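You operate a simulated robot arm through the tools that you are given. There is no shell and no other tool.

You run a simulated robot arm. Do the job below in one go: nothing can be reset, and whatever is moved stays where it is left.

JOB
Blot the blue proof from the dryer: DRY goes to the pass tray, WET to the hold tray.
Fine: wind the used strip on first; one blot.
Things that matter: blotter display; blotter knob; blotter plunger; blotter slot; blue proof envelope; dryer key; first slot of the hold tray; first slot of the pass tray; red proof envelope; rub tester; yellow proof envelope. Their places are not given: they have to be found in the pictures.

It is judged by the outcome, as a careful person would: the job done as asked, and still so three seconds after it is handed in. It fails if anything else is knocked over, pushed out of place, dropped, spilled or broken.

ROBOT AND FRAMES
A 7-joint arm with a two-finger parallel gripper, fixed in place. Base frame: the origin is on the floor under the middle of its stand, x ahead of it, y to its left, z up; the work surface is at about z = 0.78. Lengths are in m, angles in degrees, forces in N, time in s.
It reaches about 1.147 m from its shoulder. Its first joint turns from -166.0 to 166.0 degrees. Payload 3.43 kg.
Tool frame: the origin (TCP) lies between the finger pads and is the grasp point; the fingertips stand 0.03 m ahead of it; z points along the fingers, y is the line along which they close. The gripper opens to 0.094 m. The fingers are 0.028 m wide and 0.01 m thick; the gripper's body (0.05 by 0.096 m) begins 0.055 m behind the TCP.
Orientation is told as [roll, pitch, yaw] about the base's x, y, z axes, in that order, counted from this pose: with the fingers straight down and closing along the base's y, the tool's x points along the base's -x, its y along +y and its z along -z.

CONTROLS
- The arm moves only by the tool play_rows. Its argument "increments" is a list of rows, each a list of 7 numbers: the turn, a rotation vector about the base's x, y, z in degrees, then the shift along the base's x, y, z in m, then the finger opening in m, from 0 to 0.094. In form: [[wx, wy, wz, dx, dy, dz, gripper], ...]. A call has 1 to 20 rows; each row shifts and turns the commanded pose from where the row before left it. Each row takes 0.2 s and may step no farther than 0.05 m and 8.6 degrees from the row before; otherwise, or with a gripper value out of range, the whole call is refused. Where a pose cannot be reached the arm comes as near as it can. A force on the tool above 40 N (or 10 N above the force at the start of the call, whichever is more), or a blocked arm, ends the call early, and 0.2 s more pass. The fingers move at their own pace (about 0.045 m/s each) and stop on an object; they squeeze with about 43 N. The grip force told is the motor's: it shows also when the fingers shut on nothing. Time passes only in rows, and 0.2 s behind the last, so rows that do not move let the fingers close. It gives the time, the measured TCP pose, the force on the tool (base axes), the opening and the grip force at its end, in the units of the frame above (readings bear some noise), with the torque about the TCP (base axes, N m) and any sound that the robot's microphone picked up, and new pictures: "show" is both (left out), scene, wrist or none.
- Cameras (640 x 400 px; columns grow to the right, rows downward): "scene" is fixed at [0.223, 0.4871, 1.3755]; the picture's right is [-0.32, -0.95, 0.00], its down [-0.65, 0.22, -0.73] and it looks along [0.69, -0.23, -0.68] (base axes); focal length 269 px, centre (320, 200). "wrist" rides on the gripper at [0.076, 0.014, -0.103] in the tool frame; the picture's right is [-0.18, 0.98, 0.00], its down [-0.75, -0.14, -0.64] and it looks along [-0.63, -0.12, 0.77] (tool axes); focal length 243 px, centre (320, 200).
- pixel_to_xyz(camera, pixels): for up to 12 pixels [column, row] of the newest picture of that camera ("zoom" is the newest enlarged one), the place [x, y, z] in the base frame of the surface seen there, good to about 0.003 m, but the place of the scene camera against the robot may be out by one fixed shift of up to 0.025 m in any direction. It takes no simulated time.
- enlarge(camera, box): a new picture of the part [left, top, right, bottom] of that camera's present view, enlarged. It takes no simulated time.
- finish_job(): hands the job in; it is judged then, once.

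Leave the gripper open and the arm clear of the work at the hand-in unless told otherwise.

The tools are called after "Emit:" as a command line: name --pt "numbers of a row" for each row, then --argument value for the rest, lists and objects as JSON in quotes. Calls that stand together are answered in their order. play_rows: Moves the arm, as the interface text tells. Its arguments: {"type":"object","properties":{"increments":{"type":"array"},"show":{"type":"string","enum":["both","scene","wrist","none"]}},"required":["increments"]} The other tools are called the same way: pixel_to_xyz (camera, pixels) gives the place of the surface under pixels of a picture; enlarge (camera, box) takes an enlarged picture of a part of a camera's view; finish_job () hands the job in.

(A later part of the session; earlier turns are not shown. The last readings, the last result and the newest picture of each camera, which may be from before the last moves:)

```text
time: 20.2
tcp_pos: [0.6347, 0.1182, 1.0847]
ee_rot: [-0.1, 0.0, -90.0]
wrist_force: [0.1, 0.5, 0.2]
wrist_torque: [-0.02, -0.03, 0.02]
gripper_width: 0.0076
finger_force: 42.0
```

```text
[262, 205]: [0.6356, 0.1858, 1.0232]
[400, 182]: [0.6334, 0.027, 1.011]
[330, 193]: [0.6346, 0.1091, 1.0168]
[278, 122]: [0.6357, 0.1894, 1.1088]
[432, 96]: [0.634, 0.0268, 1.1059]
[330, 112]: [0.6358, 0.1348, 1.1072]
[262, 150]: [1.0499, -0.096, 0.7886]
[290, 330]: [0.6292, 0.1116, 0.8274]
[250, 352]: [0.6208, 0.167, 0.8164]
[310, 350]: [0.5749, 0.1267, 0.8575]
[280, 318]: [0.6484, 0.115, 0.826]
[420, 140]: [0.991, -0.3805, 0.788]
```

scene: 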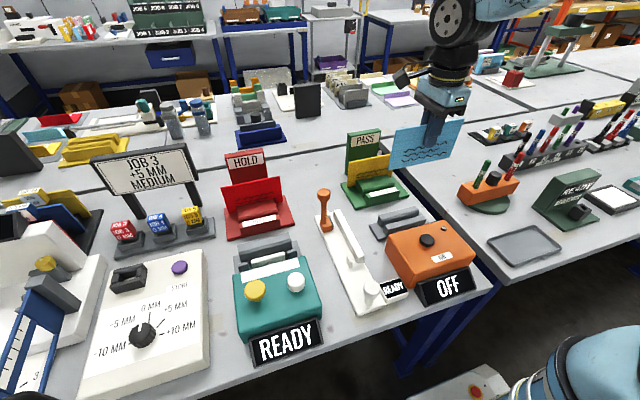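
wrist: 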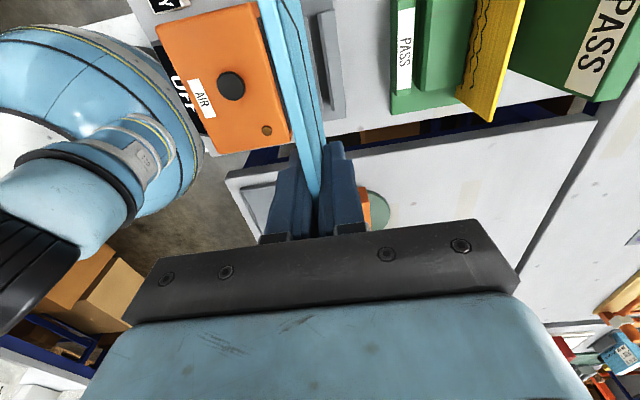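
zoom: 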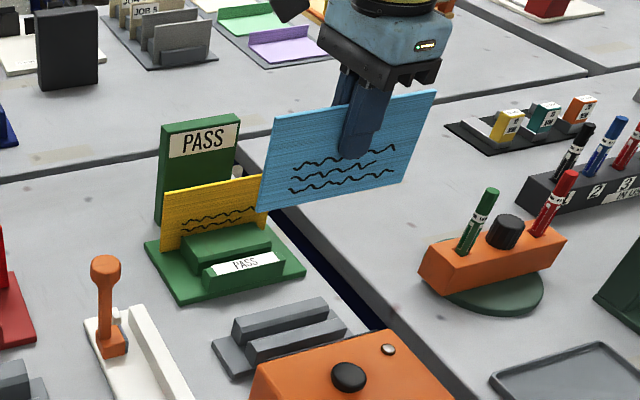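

The envelope is held square; its bottom edge is about 0.083 below the TCP. I'll carry it across at this height to above the blotter slot (y≈0.502).

Emit:
play_rows --pt "0 0 0 0 0.03 0 0.0" --pt "0 0 0 0 0.045 0 0.0" --pt "0 0 0 0 0.045 0 0.0" --pt "0 0 0 0 0.045 0 0.0" --pt "0 0 0 0 0.045 0 0.0" --pt "0 0 0 0 0.045 0 0.0" --pt "0 0 0 0 0.045 0 0.0" --pt "0 0 0 0 0.045 0 0.0" --pt "0 0 0 0 0.037 0 0.0" --pt "0 0 0 0 0 0 0.0" --pt "0 0 0 0 0 0 0.0"

Emit:
enlarge --camera "wrist" --box '[220, 0, 460, 200]'

```text
time: 22.6
tcp_pos: [0.6369, 0.5015, 1.0854]
ee_rot: [0.0, -0.1, -90.0]
wrist_force: [-0.4, 0.5, -0.6]
wrist_torque: [0.02, -0.02, 0.0]
gripper_width: 0.0074
finger_force: 41.5
```

scene: 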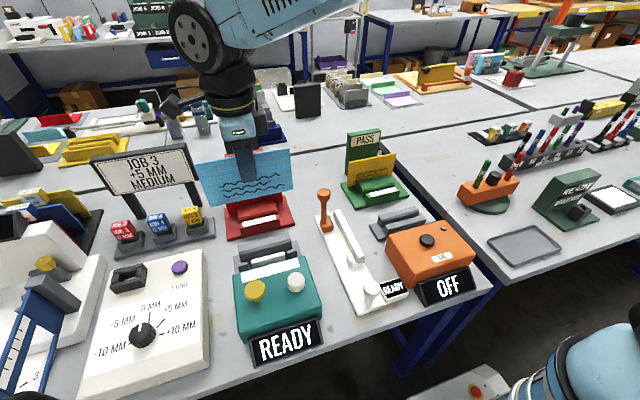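
wrist: 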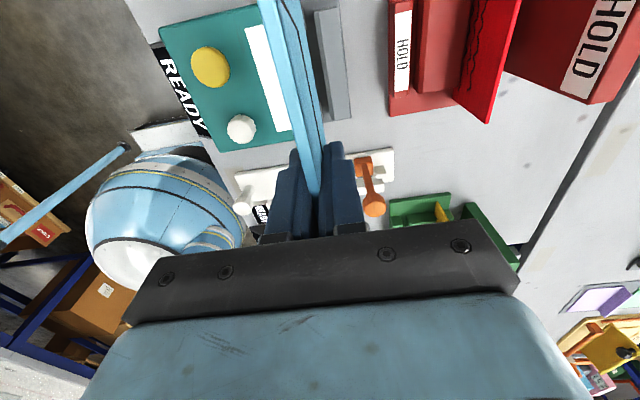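

```text
2.00 times, centred on (340, 100) of wrist
```

zoom: 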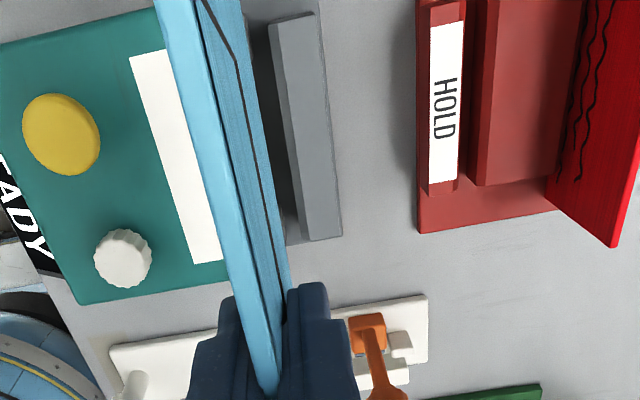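

Emit:
pixel_to_xyz --camera "zoom" --pixels '[[280, 60], [288, 120], [296, 180], [304, 232], [310, 235], [315, 20], [330, 130], [340, 232], [178, 20], [215, 150], [245, 300], [300, 150]]'

```text
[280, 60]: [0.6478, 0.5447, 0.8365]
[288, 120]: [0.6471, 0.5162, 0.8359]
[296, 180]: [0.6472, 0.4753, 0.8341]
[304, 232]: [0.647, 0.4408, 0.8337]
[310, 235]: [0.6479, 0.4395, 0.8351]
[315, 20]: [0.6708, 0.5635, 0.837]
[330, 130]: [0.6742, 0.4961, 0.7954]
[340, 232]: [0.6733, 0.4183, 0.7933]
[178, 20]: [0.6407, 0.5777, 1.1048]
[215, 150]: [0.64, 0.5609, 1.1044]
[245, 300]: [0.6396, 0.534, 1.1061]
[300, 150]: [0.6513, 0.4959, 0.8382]
```

The slot's far wall edge reads 7 mm beyond the envelope's centre line, which is the slot's half width, so it is lined up. I'll lower until the envelope's bottom is about 1.5 cm above the wall's top and check again.

Emit:
play_rows --pt "0 0 0 0 0 -0.04 0.0" --pt "0 0 0 0 0 -0.04 0.0" --pt "0 0 0 0 0 -0.04 0.0" --pt "0 0 0 0 0 -0.03 0.0" --pt "0 0 0 0 0 0 0.0" --pt "0 0 0 0 0 0 0.0"

Emit:
enlarge --camera "wrist" --box '[200, 0, 440, 200]'

Emit:
enlarge --camera "scene" --box '[200, 170, 330, 300]'

```text
time: 24.0
tcp_pos: [0.6348, 0.5017, 0.9325]
ee_rot: [0.0, 0.1, -90.0]
wrist_force: [-0.5, 1.4, -0.1]
wrist_torque: [0.01, -0.02, -0.01]
gripper_width: 0.0074
finger_force: 41.7
```

scene: 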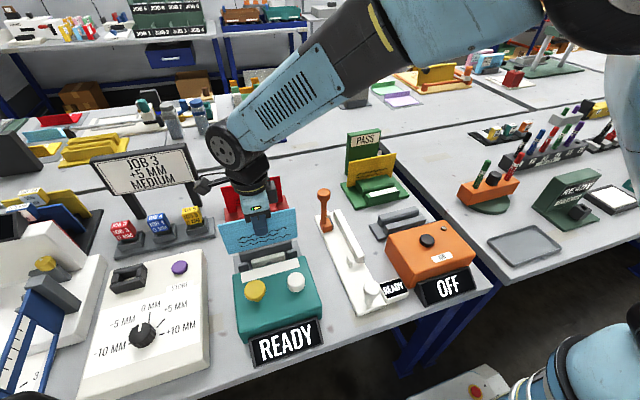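
wrist: 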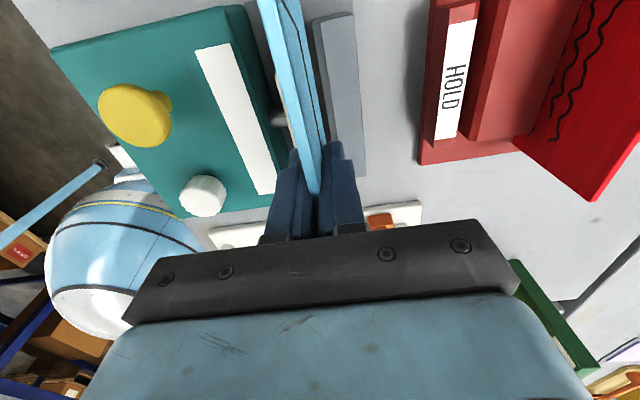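

```text
2.00 times, centred on (320, 100) of wrist
```

zoom: 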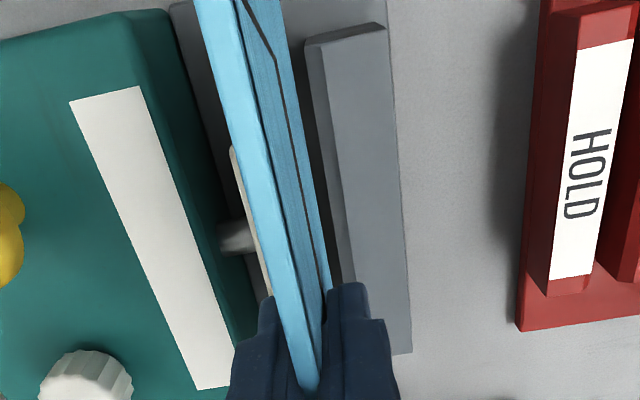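

```text
3.08 times, centred on (265, 235) of scene
```

zoom: 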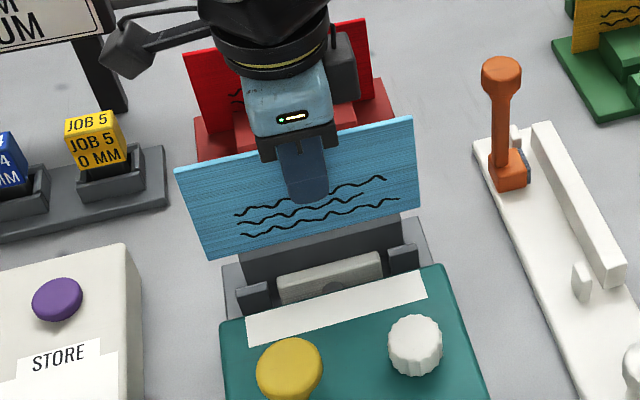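

The envelope hangs over the slot. I'll check the dryer rest's floor height against the blotter floor to know how far to lower it.

Emit:
enlarge --camera "scene" --box '[360, 190, 450, 260]'

Emit:
pixel_to_xyz --camera "scene" --pixels '[[375, 232], [372, 225], [430, 212], [243, 268], [345, 198], [400, 205], [236, 262], [235, 275], [300, 245], [415, 210], [385, 236], [330, 205]]'

```text
5.71 times, centred on (405, 225) of scene
```

zoom: 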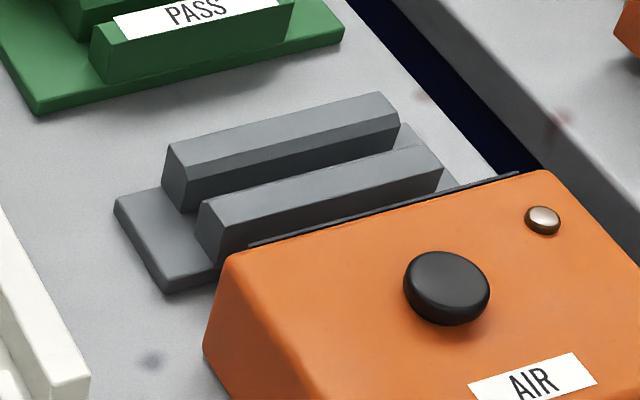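

```text
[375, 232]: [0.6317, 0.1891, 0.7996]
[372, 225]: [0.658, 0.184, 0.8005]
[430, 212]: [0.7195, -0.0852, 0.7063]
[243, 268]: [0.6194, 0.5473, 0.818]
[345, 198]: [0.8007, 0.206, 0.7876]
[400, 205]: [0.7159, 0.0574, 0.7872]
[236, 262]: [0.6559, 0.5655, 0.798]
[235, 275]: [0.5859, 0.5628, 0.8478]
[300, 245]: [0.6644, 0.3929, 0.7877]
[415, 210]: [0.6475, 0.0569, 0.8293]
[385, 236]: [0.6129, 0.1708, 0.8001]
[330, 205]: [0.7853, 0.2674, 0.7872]
```

Both floors are at the same height (≈0.791), so the TCP should return to about its grip height 0.8735. I'll lower 3 cm first so the bottom just enters the slot, checking force.

Emit:
play_rows --pt "0 0 0 0 0 -0.015 0.0" --pt "0 0 0 0 0 -0.015 0.0" --pt "0 0 0 0 0 -0.005 0.0" --pt "0 0 0 0 0 0 0.0"

Emit:
enlarge --camera "wrist" --box '[200, 0, 440, 200]'

Emit:
enlarge --camera "scene" --box '[200, 190, 330, 300]'

```text
time: 25.0
tcp_pos: [0.6346, 0.5007, 0.8966]
ee_rot: [0.0, 0.0, -90.0]
wrist_force: [0.5, 0.5, -0.1]
wrist_torque: [0.03, 0.01, 0.01]
gripper_width: 0.0075
finger_force: 41.7
```

scene: 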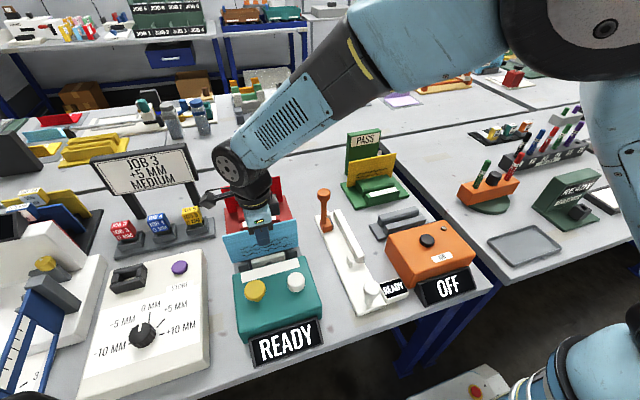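
wrist: 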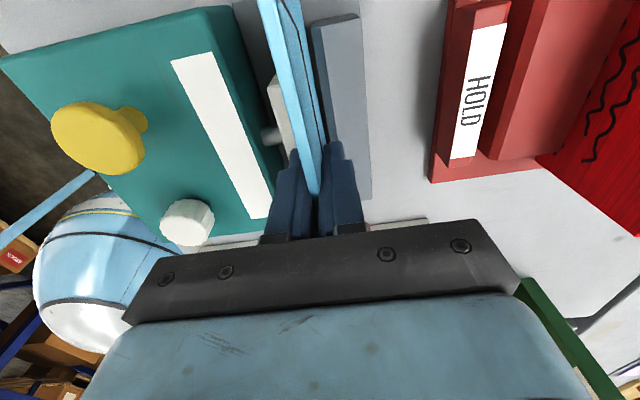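

```text
2.00 times, centred on (320, 100) of wrist
```

zoom: 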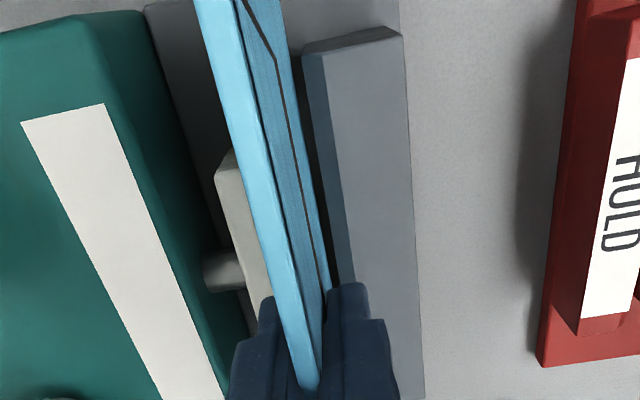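

```text
3.64 times, centred on (265, 245) of scene
```

zoom: 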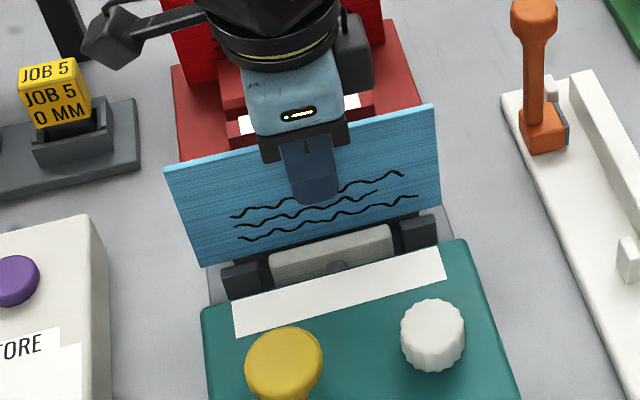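

No contact force; the envelope's bottom is behind the lugs and in front of the wall. I'll lower the remaining 2.4 cm.

Emit:
play_rows --pt "0 0 0 0 0 -0.01 0.0" --pt "0 0 0 0 0 -0.009 0.0" --pt "0 0 0 0 0 -0.005 0.0" --pt "0 0 0 0 0 0 0.0"

Emit:
enlarge --camera "scene" --box '[200, 190, 330, 300]'

```text
time: 26.0
tcp_pos: [0.636, 0.5019, 0.8729]
ee_rot: [0.1, -0.1, -89.9]
wrist_force: [0.9, -0.7, 0.1]
wrist_torque: [0.03, 0.02, -0.01]
gripper_width: 0.0073
finger_force: 42.4
```

scene: 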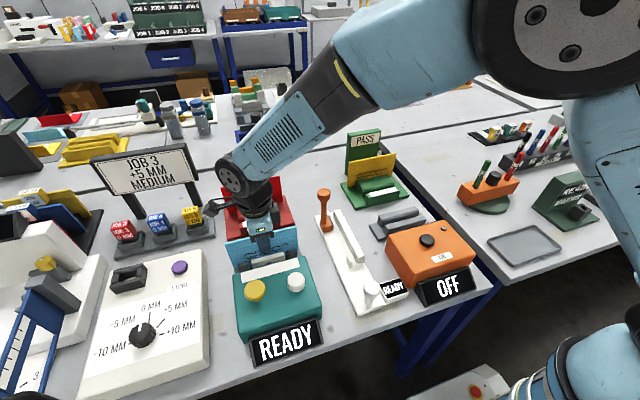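
wrist: 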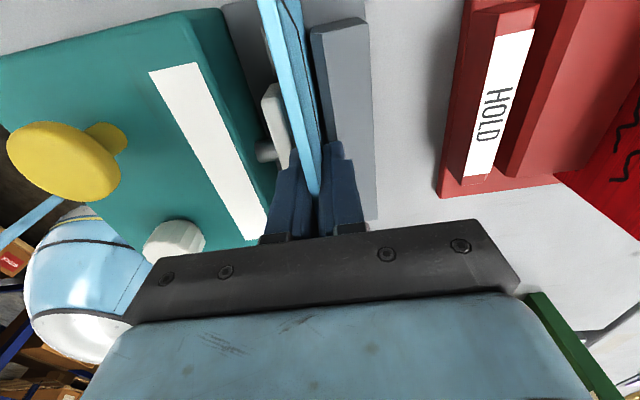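

```text
3.64 times, centred on (265, 245) of scene
```

zoom: 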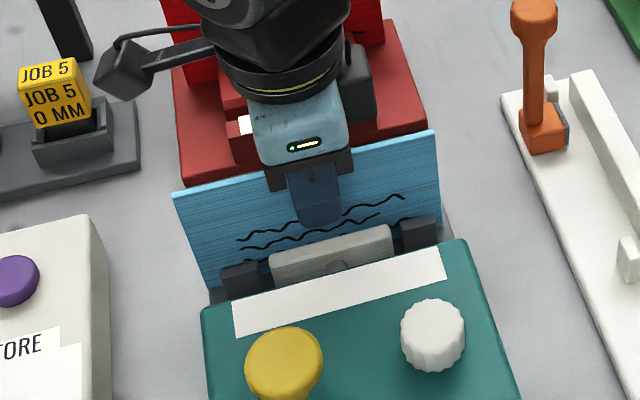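

Nearly down and no force yet. I'll go down 2 mm more in small steps to touch the floor.

Emit:
play_rows --pt "0 0 0 0 0 -0.001 0.0" --pt "0 0 0 0 0 -0.001 0.0" --pt "0 0 0 0 0 0 0.0" --show "none"

```text
time: 26.8
tcp_pos: [0.6346, 0.5024, 0.8719]
ee_rot: [0.0, 0.1, -90.0]
wrist_force: [-1.0, 2.3, 5.7]
wrist_torque: [0.01, 0.06, 0.0]
gripper_width: 0.0074
finger_force: 41.5
```

Contact: 5.7 N upward, so the envelope stands on the slot floor. I'll open the fingers to 0.03 and rise straight up.

Emit:
play_rows --pt "0 0 0 0 0 0 0.03" --pt "0 0 0 0 0 0 0.03" --pt "0 0 0 0 0 0.01 0.03" --pt "0 0 0 0 0 0.03 0.03" --pt "0 0 0 0 0 0.04 0.03" --pt "0 0 0 0 0 0.04 0.03" --pt "0 0 0 0 0 0.04 0.03" --pt "0 0 0 0 0 0 0.03"

Emit:
enlarge --camera "scene" --box '[200, 190, 330, 370]'

Emit:
enlarge --camera "wrist" --box '[200, 0, 440, 200]'

```text
time: 28.6
tcp_pos: [0.6352, 0.5027, 1.0338]
ee_rot: [-0.1, 0.0, -89.9]
wrist_force: [-0.8, -0.3, 0.2]
wrist_torque: [0.03, 0.01, -0.03]
gripper_width: 0.03
finger_force: 0.0
```

scene: 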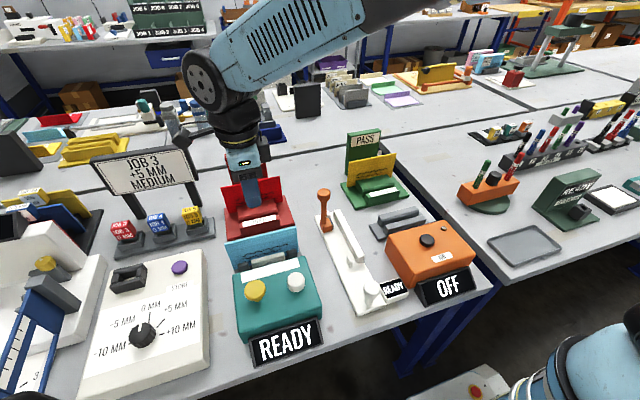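
wrist: 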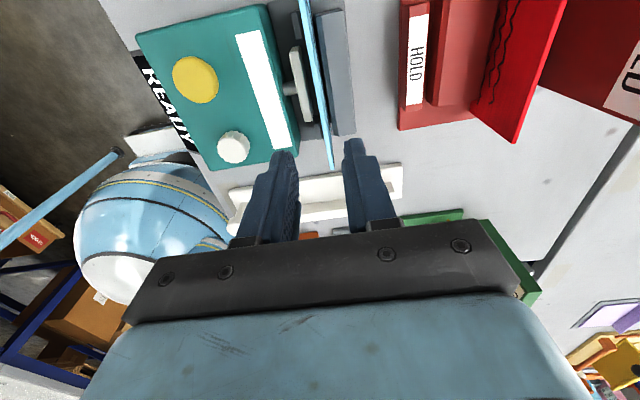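

```text
2.22 times, centred on (265, 280) of scene
```

zoom: 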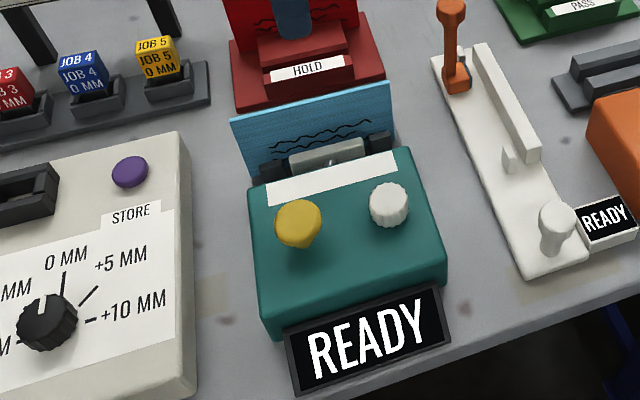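

```text
2.00 times, centred on (320, 100) of wrist
```

zoom: 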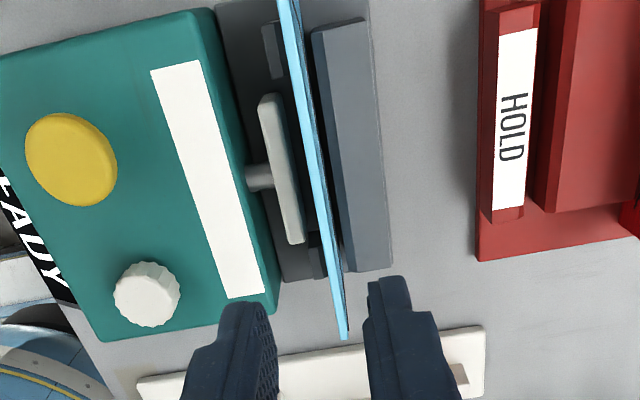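

The proof stands upright in the slot and the display reads READY. I'll measure the plunger's cap for one press.

Emit:
pixel_to_xyz --camera "zoom" --pixels '[[70, 158], [30, 150], [113, 170], [62, 118], [80, 203], [145, 290], [90, 150], [55, 175], [340, 330], [283, 5], [315, 180], [180, 20]]'

```text
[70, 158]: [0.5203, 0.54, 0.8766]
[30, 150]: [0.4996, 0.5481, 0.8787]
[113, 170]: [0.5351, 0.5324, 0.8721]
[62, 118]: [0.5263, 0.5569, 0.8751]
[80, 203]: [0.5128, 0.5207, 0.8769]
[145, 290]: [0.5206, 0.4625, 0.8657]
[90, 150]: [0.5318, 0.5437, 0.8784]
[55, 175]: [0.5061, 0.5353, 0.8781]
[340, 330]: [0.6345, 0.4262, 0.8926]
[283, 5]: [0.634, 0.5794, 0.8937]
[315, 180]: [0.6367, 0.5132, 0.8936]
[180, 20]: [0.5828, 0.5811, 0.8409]
```

The plunger cap's centre is about (0.5165, 0.537), top z≈0.879. I'll close the fingers and move above it, stopping with the fingertips about 15 mm over the cap.

Emit:
play_rows --pt "0 0 0 -0.03 0.009 0 0.0" --pt "0 0 0 -0.03 0.009 0 0.0" --pt "0 0 0 -0.03 0.009 0 0.0" --pt "0 0 0 -0.029 0.008 0 0.0" --pt "0 0 0 0 0 -0.04 0.0" --pt "0 0 0 0 0 -0.04 0.0" --pt "0 0 0 0 0 -0.0275 0.0" --pt "0 0 0 0 0 0 0.0" --pt "0 0 0 0 0 0 0.0"

Emit:
enlarge --camera "wrist" --box '[220, 60, 420, 220]'

Emit:
enlarge --camera "scene" --box '[200, 200, 330, 370]'

```text
time: 30.6
tcp_pos: [0.5143, 0.5391, 0.9203]
ee_rot: [0.1, 0.1, -90.0]
wrist_force: [0.4, 0.5, -0.5]
wrist_torque: [0.01, -0.02, -0.02]
gripper_width: 0.0
finger_force: 33.0
```

scene: 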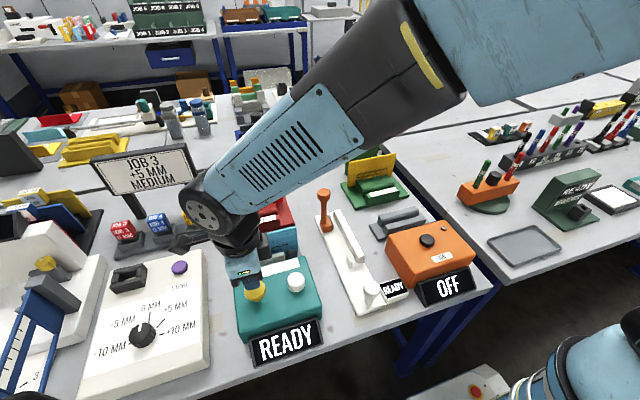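
wrist: 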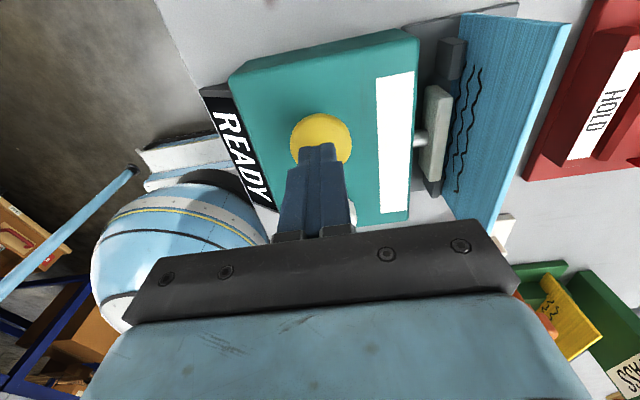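

```text
2.50 times, centred on (320, 140) of wrist
```

zoom: 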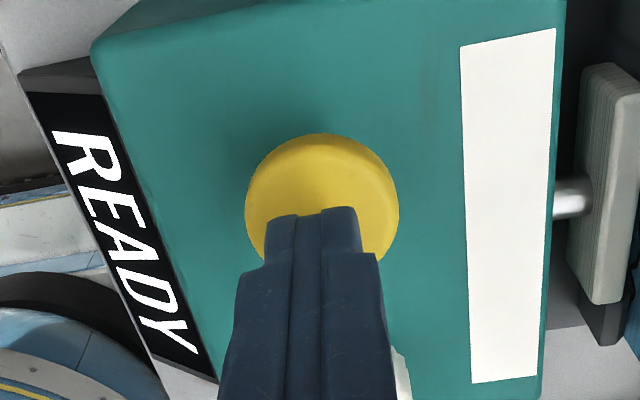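

```text
2.35 times, centred on (265, 285) of scene
```

zoom: 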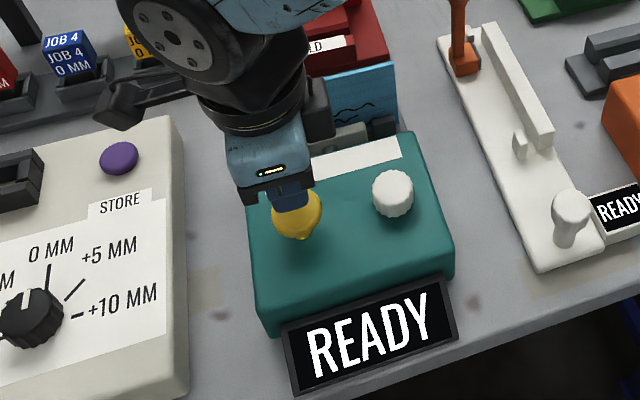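

Emit:
pixel_to_xyz --camera "zoom" --pixels '[[320, 140], [320, 165], [320, 195], [252, 205], [393, 205], [260, 240], [385, 240], [280, 150], [360, 150], [268, 255], [375, 250], [315, 212]]'

```text
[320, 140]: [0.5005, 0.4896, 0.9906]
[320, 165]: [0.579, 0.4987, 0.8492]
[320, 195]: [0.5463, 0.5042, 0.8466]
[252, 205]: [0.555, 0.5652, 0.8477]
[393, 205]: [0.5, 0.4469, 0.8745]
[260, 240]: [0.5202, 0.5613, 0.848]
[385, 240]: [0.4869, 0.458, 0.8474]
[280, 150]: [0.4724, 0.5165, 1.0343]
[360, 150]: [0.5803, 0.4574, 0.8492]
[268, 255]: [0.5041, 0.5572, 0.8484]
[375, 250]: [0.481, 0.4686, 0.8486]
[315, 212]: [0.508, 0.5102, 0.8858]
```

Those were taken from the scene zoom; I'll ask again on the wrist picture itself.

Emit:
pixel_to_xyz --camera "wrist" --pixels '[[320, 116], [320, 126], [320, 138], [293, 142], [349, 142], [297, 156], [345, 156], [303, 121], [338, 121], [299, 161], [342, 161], [318, 160]]'

```text
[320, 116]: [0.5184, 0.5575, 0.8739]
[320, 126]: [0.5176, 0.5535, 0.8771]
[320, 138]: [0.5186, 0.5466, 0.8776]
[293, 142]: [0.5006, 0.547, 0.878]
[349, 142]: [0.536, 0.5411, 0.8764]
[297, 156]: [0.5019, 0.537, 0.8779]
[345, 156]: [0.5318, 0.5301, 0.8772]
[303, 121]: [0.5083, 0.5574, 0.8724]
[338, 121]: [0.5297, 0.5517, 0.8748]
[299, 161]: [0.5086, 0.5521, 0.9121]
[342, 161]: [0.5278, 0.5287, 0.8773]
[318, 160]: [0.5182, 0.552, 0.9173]
```

The closed fingers are centred over the cap (cap centre ≈ (0.518, 0.539)). Now the one press: I'll go down in small steps without lifting, watching force and display.

Emit:
play_rows --pt "0 0 0 0 0 -0.006 0.0" --pt "0 0 0 0 0 -0.006 0.0" --pt "0 0 0 0 0 -0.006 0.0" --pt "0 0 0 0 0 -0.004 0.0" --pt "0 0 0 0 0 -0.004 0.0"

```text
time: 31.8
tcp_pos: [0.5174, 0.5369, 0.898]
ee_rot: [0.0, 0.0, -90.0]
wrist_force: [1.1, -0.1, 2.3]
wrist_torque: [0.04, -0.03, -0.01]
gripper_width: 0.0002
finger_force: 33.0
```

scene: 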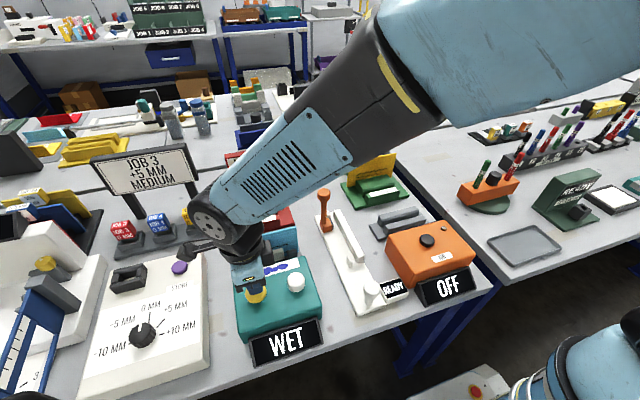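
wrist: 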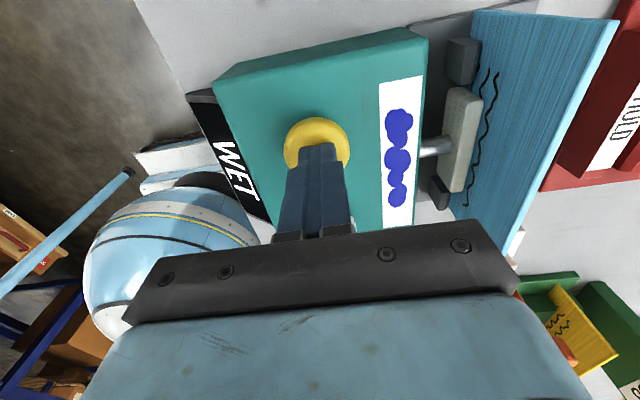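

The display now reads WET and the strip shows ink: one blot made. I'll lift straight off the plunger and check the display closely.

Emit:
play_rows --pt "0 0 0 0 0 0.01 0.0" --pt "0 0 0 0 0 0.03 0.0" --pt "0 0 0 0 0 0.04 0.0" --pt "0 0 0 0 0 0.04 0.0" --pt "0 0 0 0 0 0.02 0.0" --pt "0 0 0 0 0 0 0.03"

Emit:
enlarge --camera "scene" --box '[200, 200, 330, 370]'

```text
time: 33.2
tcp_pos: [0.5134, 0.5374, 1.0368]
ee_rot: [0.1, 0.1, -90.1]
wrist_force: [0.3, -0.9, 0.6]
wrist_torque: [0.0, 0.0, 0.02]
gripper_width: 0.0302
finger_force: 0.0
```

scene: 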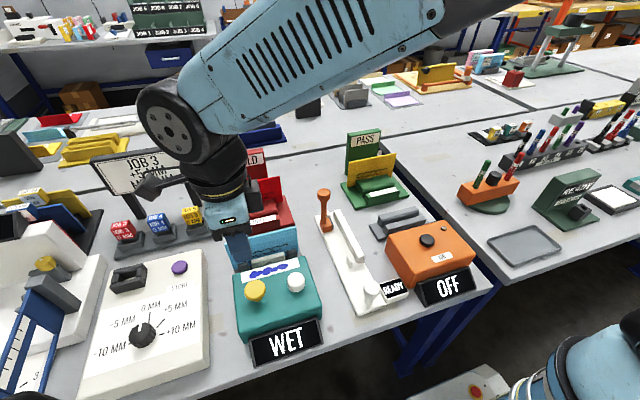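
wrist: 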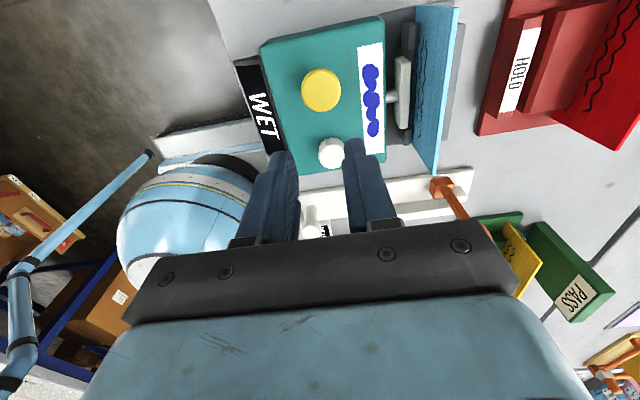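

```text
2.35 times, centred on (265, 285) of scene
```

zoom: 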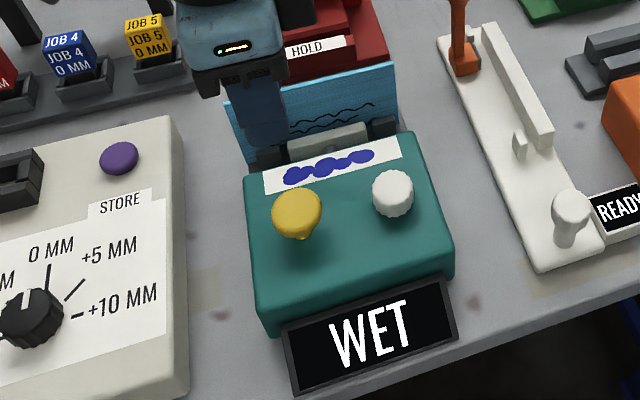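

It reads WET, so the proof goes to the HOLD tray. I'll go back above the envelope with the fingers open to 0.036.

Emit:
play_rows --pt "0 0 0 0.03 -0.009 0 0.036" --pt "0 0 0 0.03 -0.009 0 0.036" --pt "0 0 0 0.03 -0.009 0 0.036" --pt "0 0 0 0.029 -0.008 0 0.036" --pt "0 0 0 0 0 -0.04 0.036" --pt "0 0 0 0 0 -0.04 0.036" --pt "0 0 0 0 0 -0.02 0.036" --pt "0 0 0 0 0 0 0.036" --pt "0 0 0 0 0 0 0.036"

Emit:
enlarge --camera "wrist" --box '[220, 40, 420, 200]'

```text
time: 35.2
tcp_pos: [0.6366, 0.5033, 0.9388]
ee_rot: [0.0, 0.0, -90.0]
wrist_force: [0.5, 1.1, -0.4]
wrist_torque: [-0.02, -0.01, 0.02]
gripper_width: 0.0361
finger_force: 0.0
```

scene: 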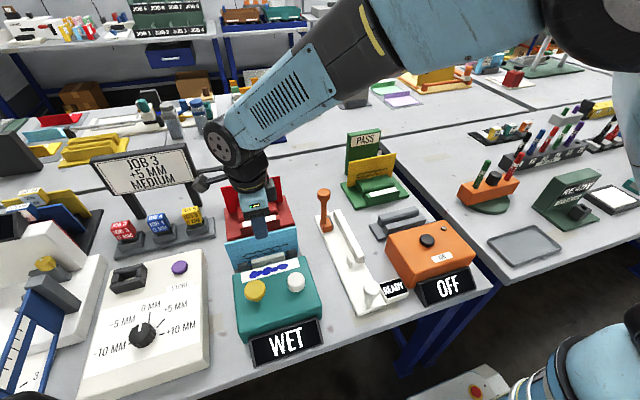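
wrist: 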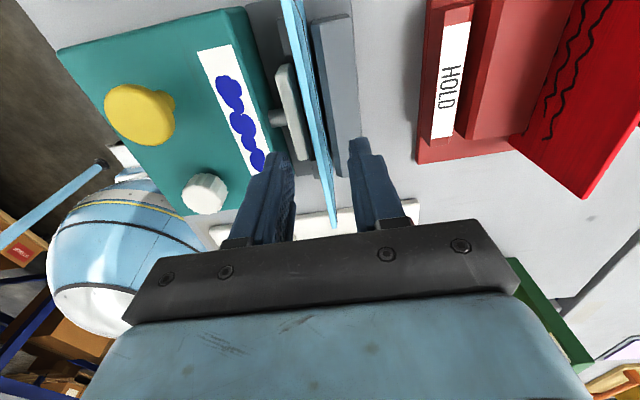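

```text
2.50 times, centred on (320, 120) of wrist
```

zoom: 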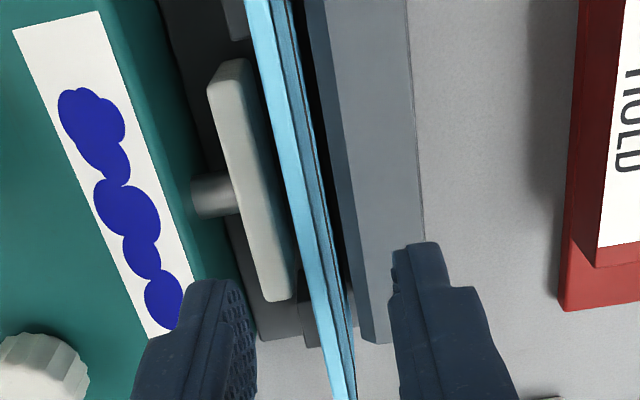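

The envelope's edge is between the fingers, within about 2 mm of centre. I'll come down to TCP z≈0.876 and close.

Emit:
play_rows --pt "0 0 0 -0.001 0 -0.03 0.036" --pt "0 0 0 0 0 -0.033 0.036" --pt "0 0 0 0 0 0 0.036" --pt "0 0 0 0 0 0 0.0" --pt "0 0 0 0 0 0 0.0" --pt "0 0 0 0 0 0 0.0"

```text
time: 36.6
tcp_pos: [0.6323, 0.5014, 0.8781]
ee_rot: [0.0, 0.0, -90.0]
wrist_force: [-0.2, 0.7, -0.5]
wrist_torque: [0.0, -0.04, 0.01]
gripper_width: 0.0078
finger_force: 38.7
```

scene: 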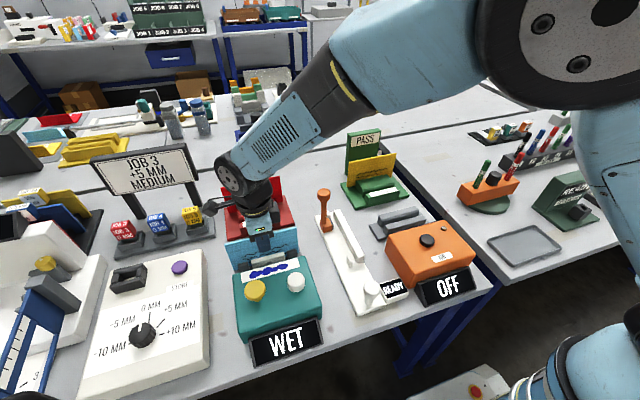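
wrist: 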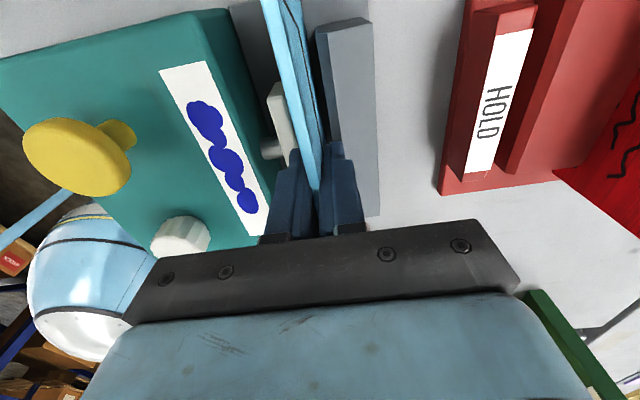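

Gripped at 7.8 mm. I'll lift straight up 0.13 m and then move forward over the hold tray's first slot.

Emit:
play_rows --pt "0 0 0 0 0 0.01 0.0" --pt "0 0 0 0 0 0.02 0.0" --pt "0 0 0 0 0 0.03 0.0" --pt "0 0 0 0 0 0.04 0.0" --pt "0 0 0 0 0 0.03 0.0" --pt "0 0 0 0.03 0 0 0.0" --pt "0 0 0 0.04 0 0 0.0" --pt "0 0 0 0.04 0 0 0.0" --pt "0 0 0 0.02 0 0 0.0" --pt "0 0 0 0 0 0 0.0" --pt "0 0 0 0 0 0 0.0"

Emit:
enlarge --camera "wrist" --box '[220, 0, 460, 200]'

Emit:
enlarge --camera "scene" --box '[190, 120, 340, 270]'

```text
time: 39.0
tcp_pos: [0.7629, 0.5019, 1.0078]
ee_rot: [0.0, 0.0, -90.0]
wrist_force: [1.0, -0.2, -0.2]
wrist_torque: [0.0, -0.01, 0.01]
gripper_width: 0.0074
finger_force: 42.1
```

scene: 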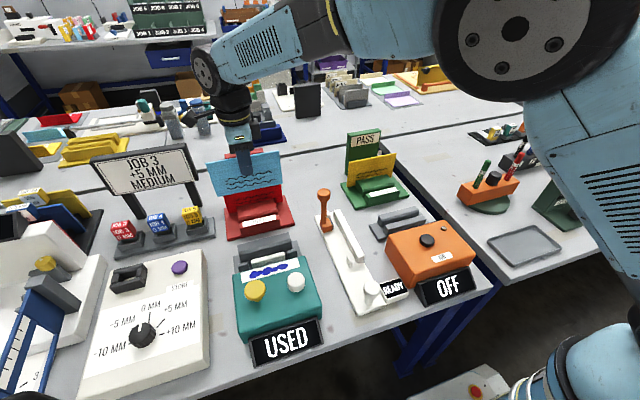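
wrist: 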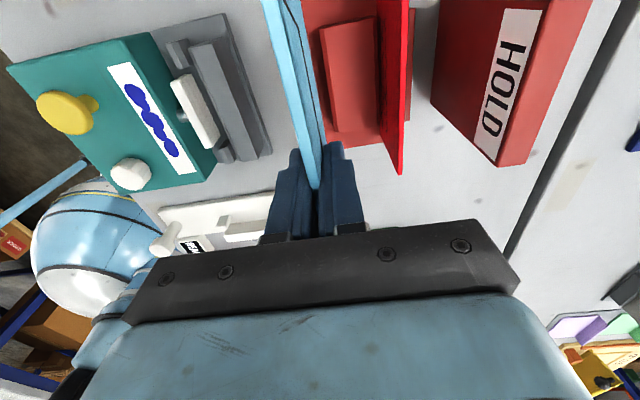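

```text
2.00 times, centred on (340, 100) of wrist
```

zoom: 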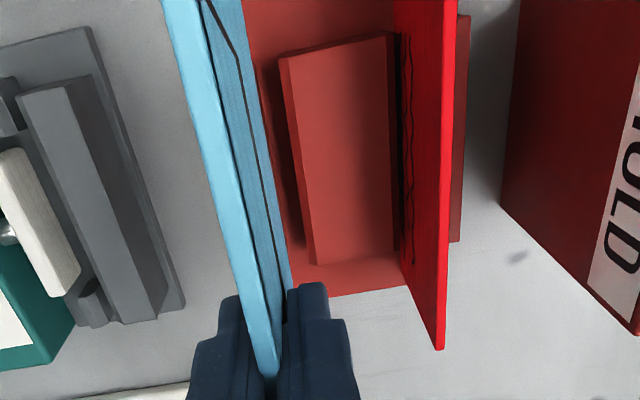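

```text
2.67 times, centred on (265, 195) of scene
```

zoom: 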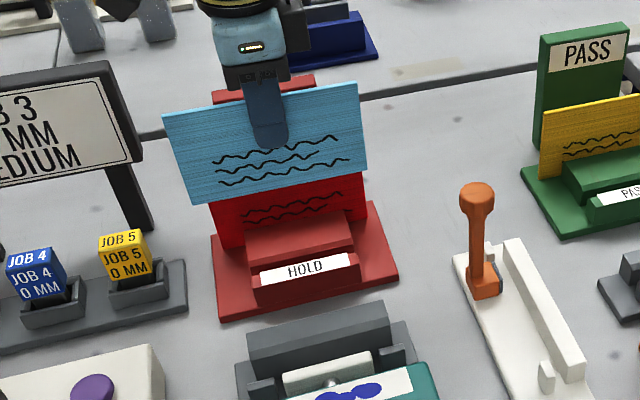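

The block's front edge reads about 7 mm ahead of the envelope's centre — the slot's half width — so x is good. The display went back to USED since the envelope was taken out, as expected. I'll lower until the bottom is just at the tray's strip top and check.

Emit:
play_rows --pt "0 0 0 0 0 -0.03 0.0" --pt "0 0 0 0 0 -0.03 0.0" --pt "0 0 0 0 0 -0.02 0.0" --pt "0 0 0 0 0 -0.01 0.0" --pt "0 0 0 0 0 0 0.0" --pt "0 0 0 0 0 0 0.0"

Emit:
enlarge --camera "wrist" --box '[220, 0, 460, 200]'

Emit:
enlarge --camera "scene" --box '[200, 140, 320, 250]'

```text
time: 40.4
tcp_pos: [0.7645, 0.5011, 0.9149]
ee_rot: [0.0, 0.0, -90.0]
wrist_force: [0.7, 0.0, 0.2]
wrist_torque: [0.01, -0.01, 0.02]
gripper_width: 0.0073
finger_force: 42.0
```

scene: 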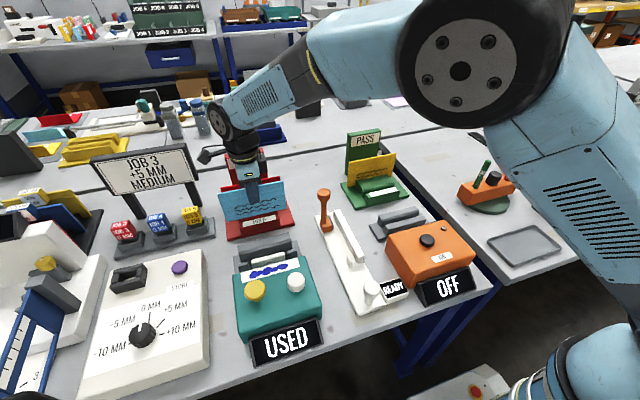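
wrist: 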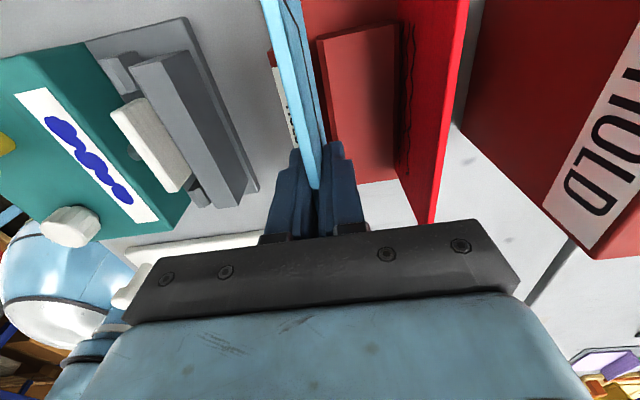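

```text
2.00 times, centred on (340, 100) of wrist
```

zoom: 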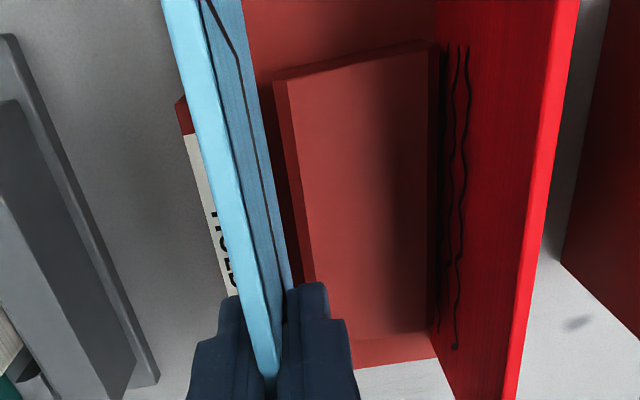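

```text
3.64 times, centred on (260, 195) of scene
```

zoom: 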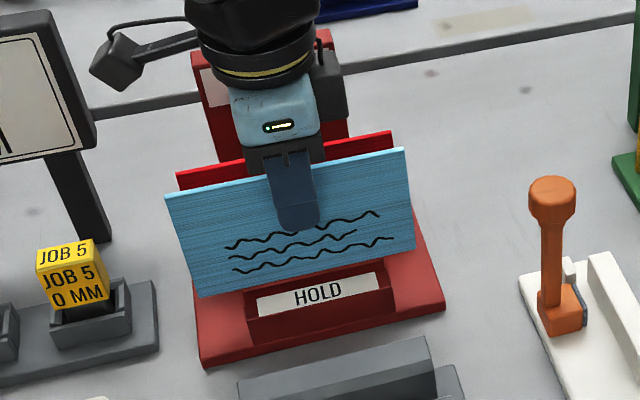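

The envelope hangs just over the slot, behind the labelled strip and ahead of the block. I'll shift 1 mm back to centre, then lower 2 cm into the slot, watching force.

Emit:
play_rows --pt "0 0 0 -0.001 0 0 0.0" --pt "0 0 0 0 0 -0.008 0.0" --pt "0 0 0 0 0 -0.008 0.0" --pt "0 0 0 0 0 -0.006 0.0" --pt "0 0 0 0 0 0 0.0"

Emit:
enlarge --camera "scene" --box '[200, 140, 320, 250]'

Emit:
enlarge --camera "wrist" --box '[220, 0, 460, 200]'

```text
time: 41.6
tcp_pos: [0.7637, 0.5003, 0.8933]
ee_rot: [0.1, 0.0, -90.0]
wrist_force: [0.0, -0.1, -0.2]
wrist_torque: [-0.01, -0.01, -0.01]
gripper_width: 0.0077
finger_force: 41.5
```

scene: 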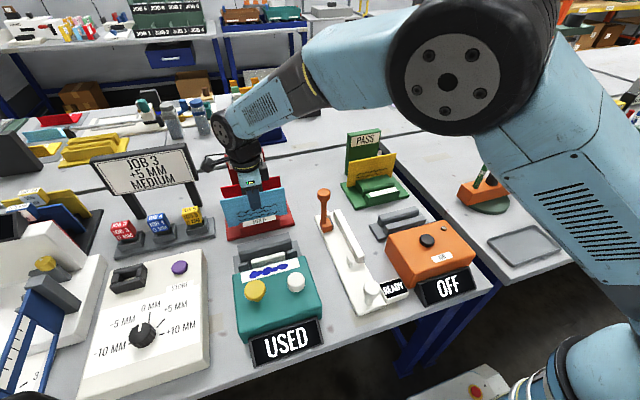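
wrist: 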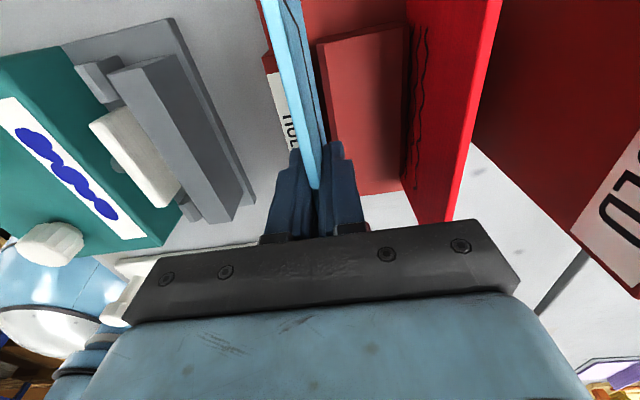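

```text
3.64 times, centred on (260, 195) of scene
```

zoom: 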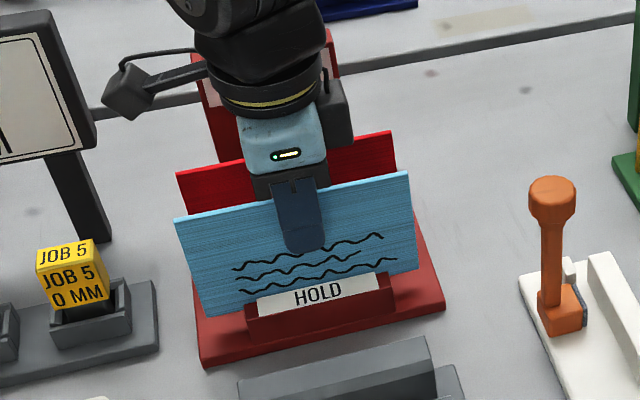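

```text
2.00 times, centred on (340, 100) of wrist
```

zoom: 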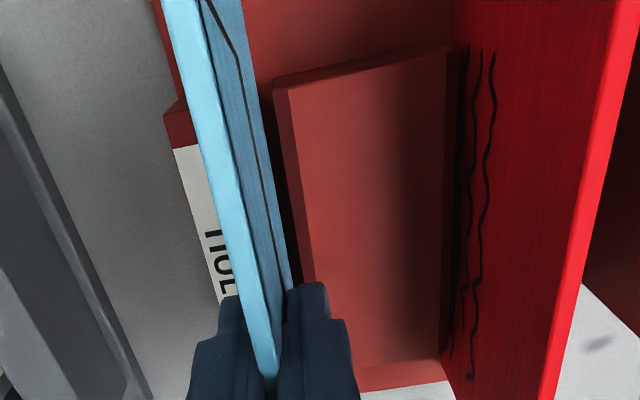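

No force; the bottom edge is now inside the slot. I'll lower on in small steps to touch the floor.

Emit:
play_rows --pt "0 0 0 0 0 -0.006 0.0" --pt "0 0 0 0 0 -0.005 0.0" --pt "0 0 0 0 0 -0.002 0.0" --pt "0 0 0 0 0 -0.001 0.0" --pt "0 0 0 0 0 0 0.0" --show "none"

```text
time: 42.8
tcp_pos: [0.7637, 0.501, 0.8796]
ee_rot: [-0.1, 0.0, -90.0]
wrist_force: [0.2, 0.3, -0.6]
wrist_torque: [0.01, 0.07, 0.02]
gripper_width: 0.0077
finger_force: 42.0
```

Emit:
play_rows --pt "0 0 0 0 0 -0.001 0.0" --pt "0 0 0 0 0 -0.001 0.0" --pt "0 0 0 0 0 0 0.0" --show "none"

```text
time: 43.6
tcp_pos: [0.7629, 0.5019, 0.8797]
ee_rot: [0.1, 0.0, -89.9]
wrist_force: [0.4, 0.7, -1.3]
wrist_torque: [0.04, -0.03, -0.01]
gripper_width: 0.0075
finger_force: 41.7
```

Still no contact force at z≈0.878. Two more millimetre steps.

Emit:
play_rows --pt "0 0 0 0 0 -0.001 0.0" --pt "0 0 0 0 0 -0.001 0.0" --pt "0 0 0 0 0 0 0.0"

Emit:
enlarge --camera "scene" --box '[200, 140, 320, 250]'

```text
time: 44.4
tcp_pos: [0.764, 0.4995, 0.8752]
ee_rot: [-0.1, 0.0, -89.9]
wrist_force: [0.5, -1.9, 8.6]
wrist_torque: [-0.17, 0.0, -0.01]
gripper_width: 0.0077
finger_force: 41.6
```

scene: 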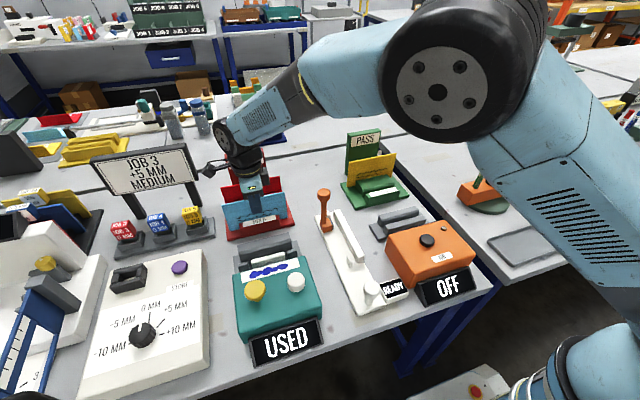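
wrist: 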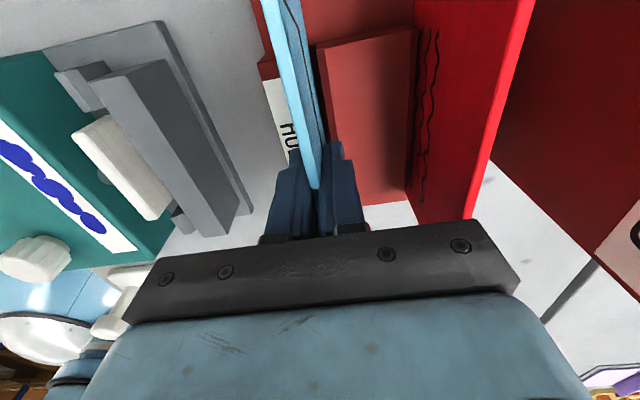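

```text
3.64 times, centred on (260, 195) of scene
```

zoom: 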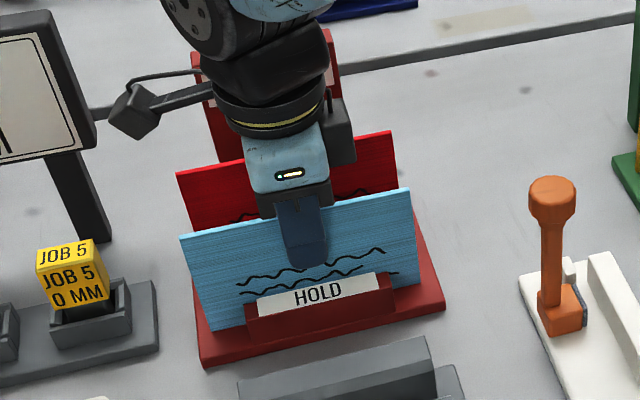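

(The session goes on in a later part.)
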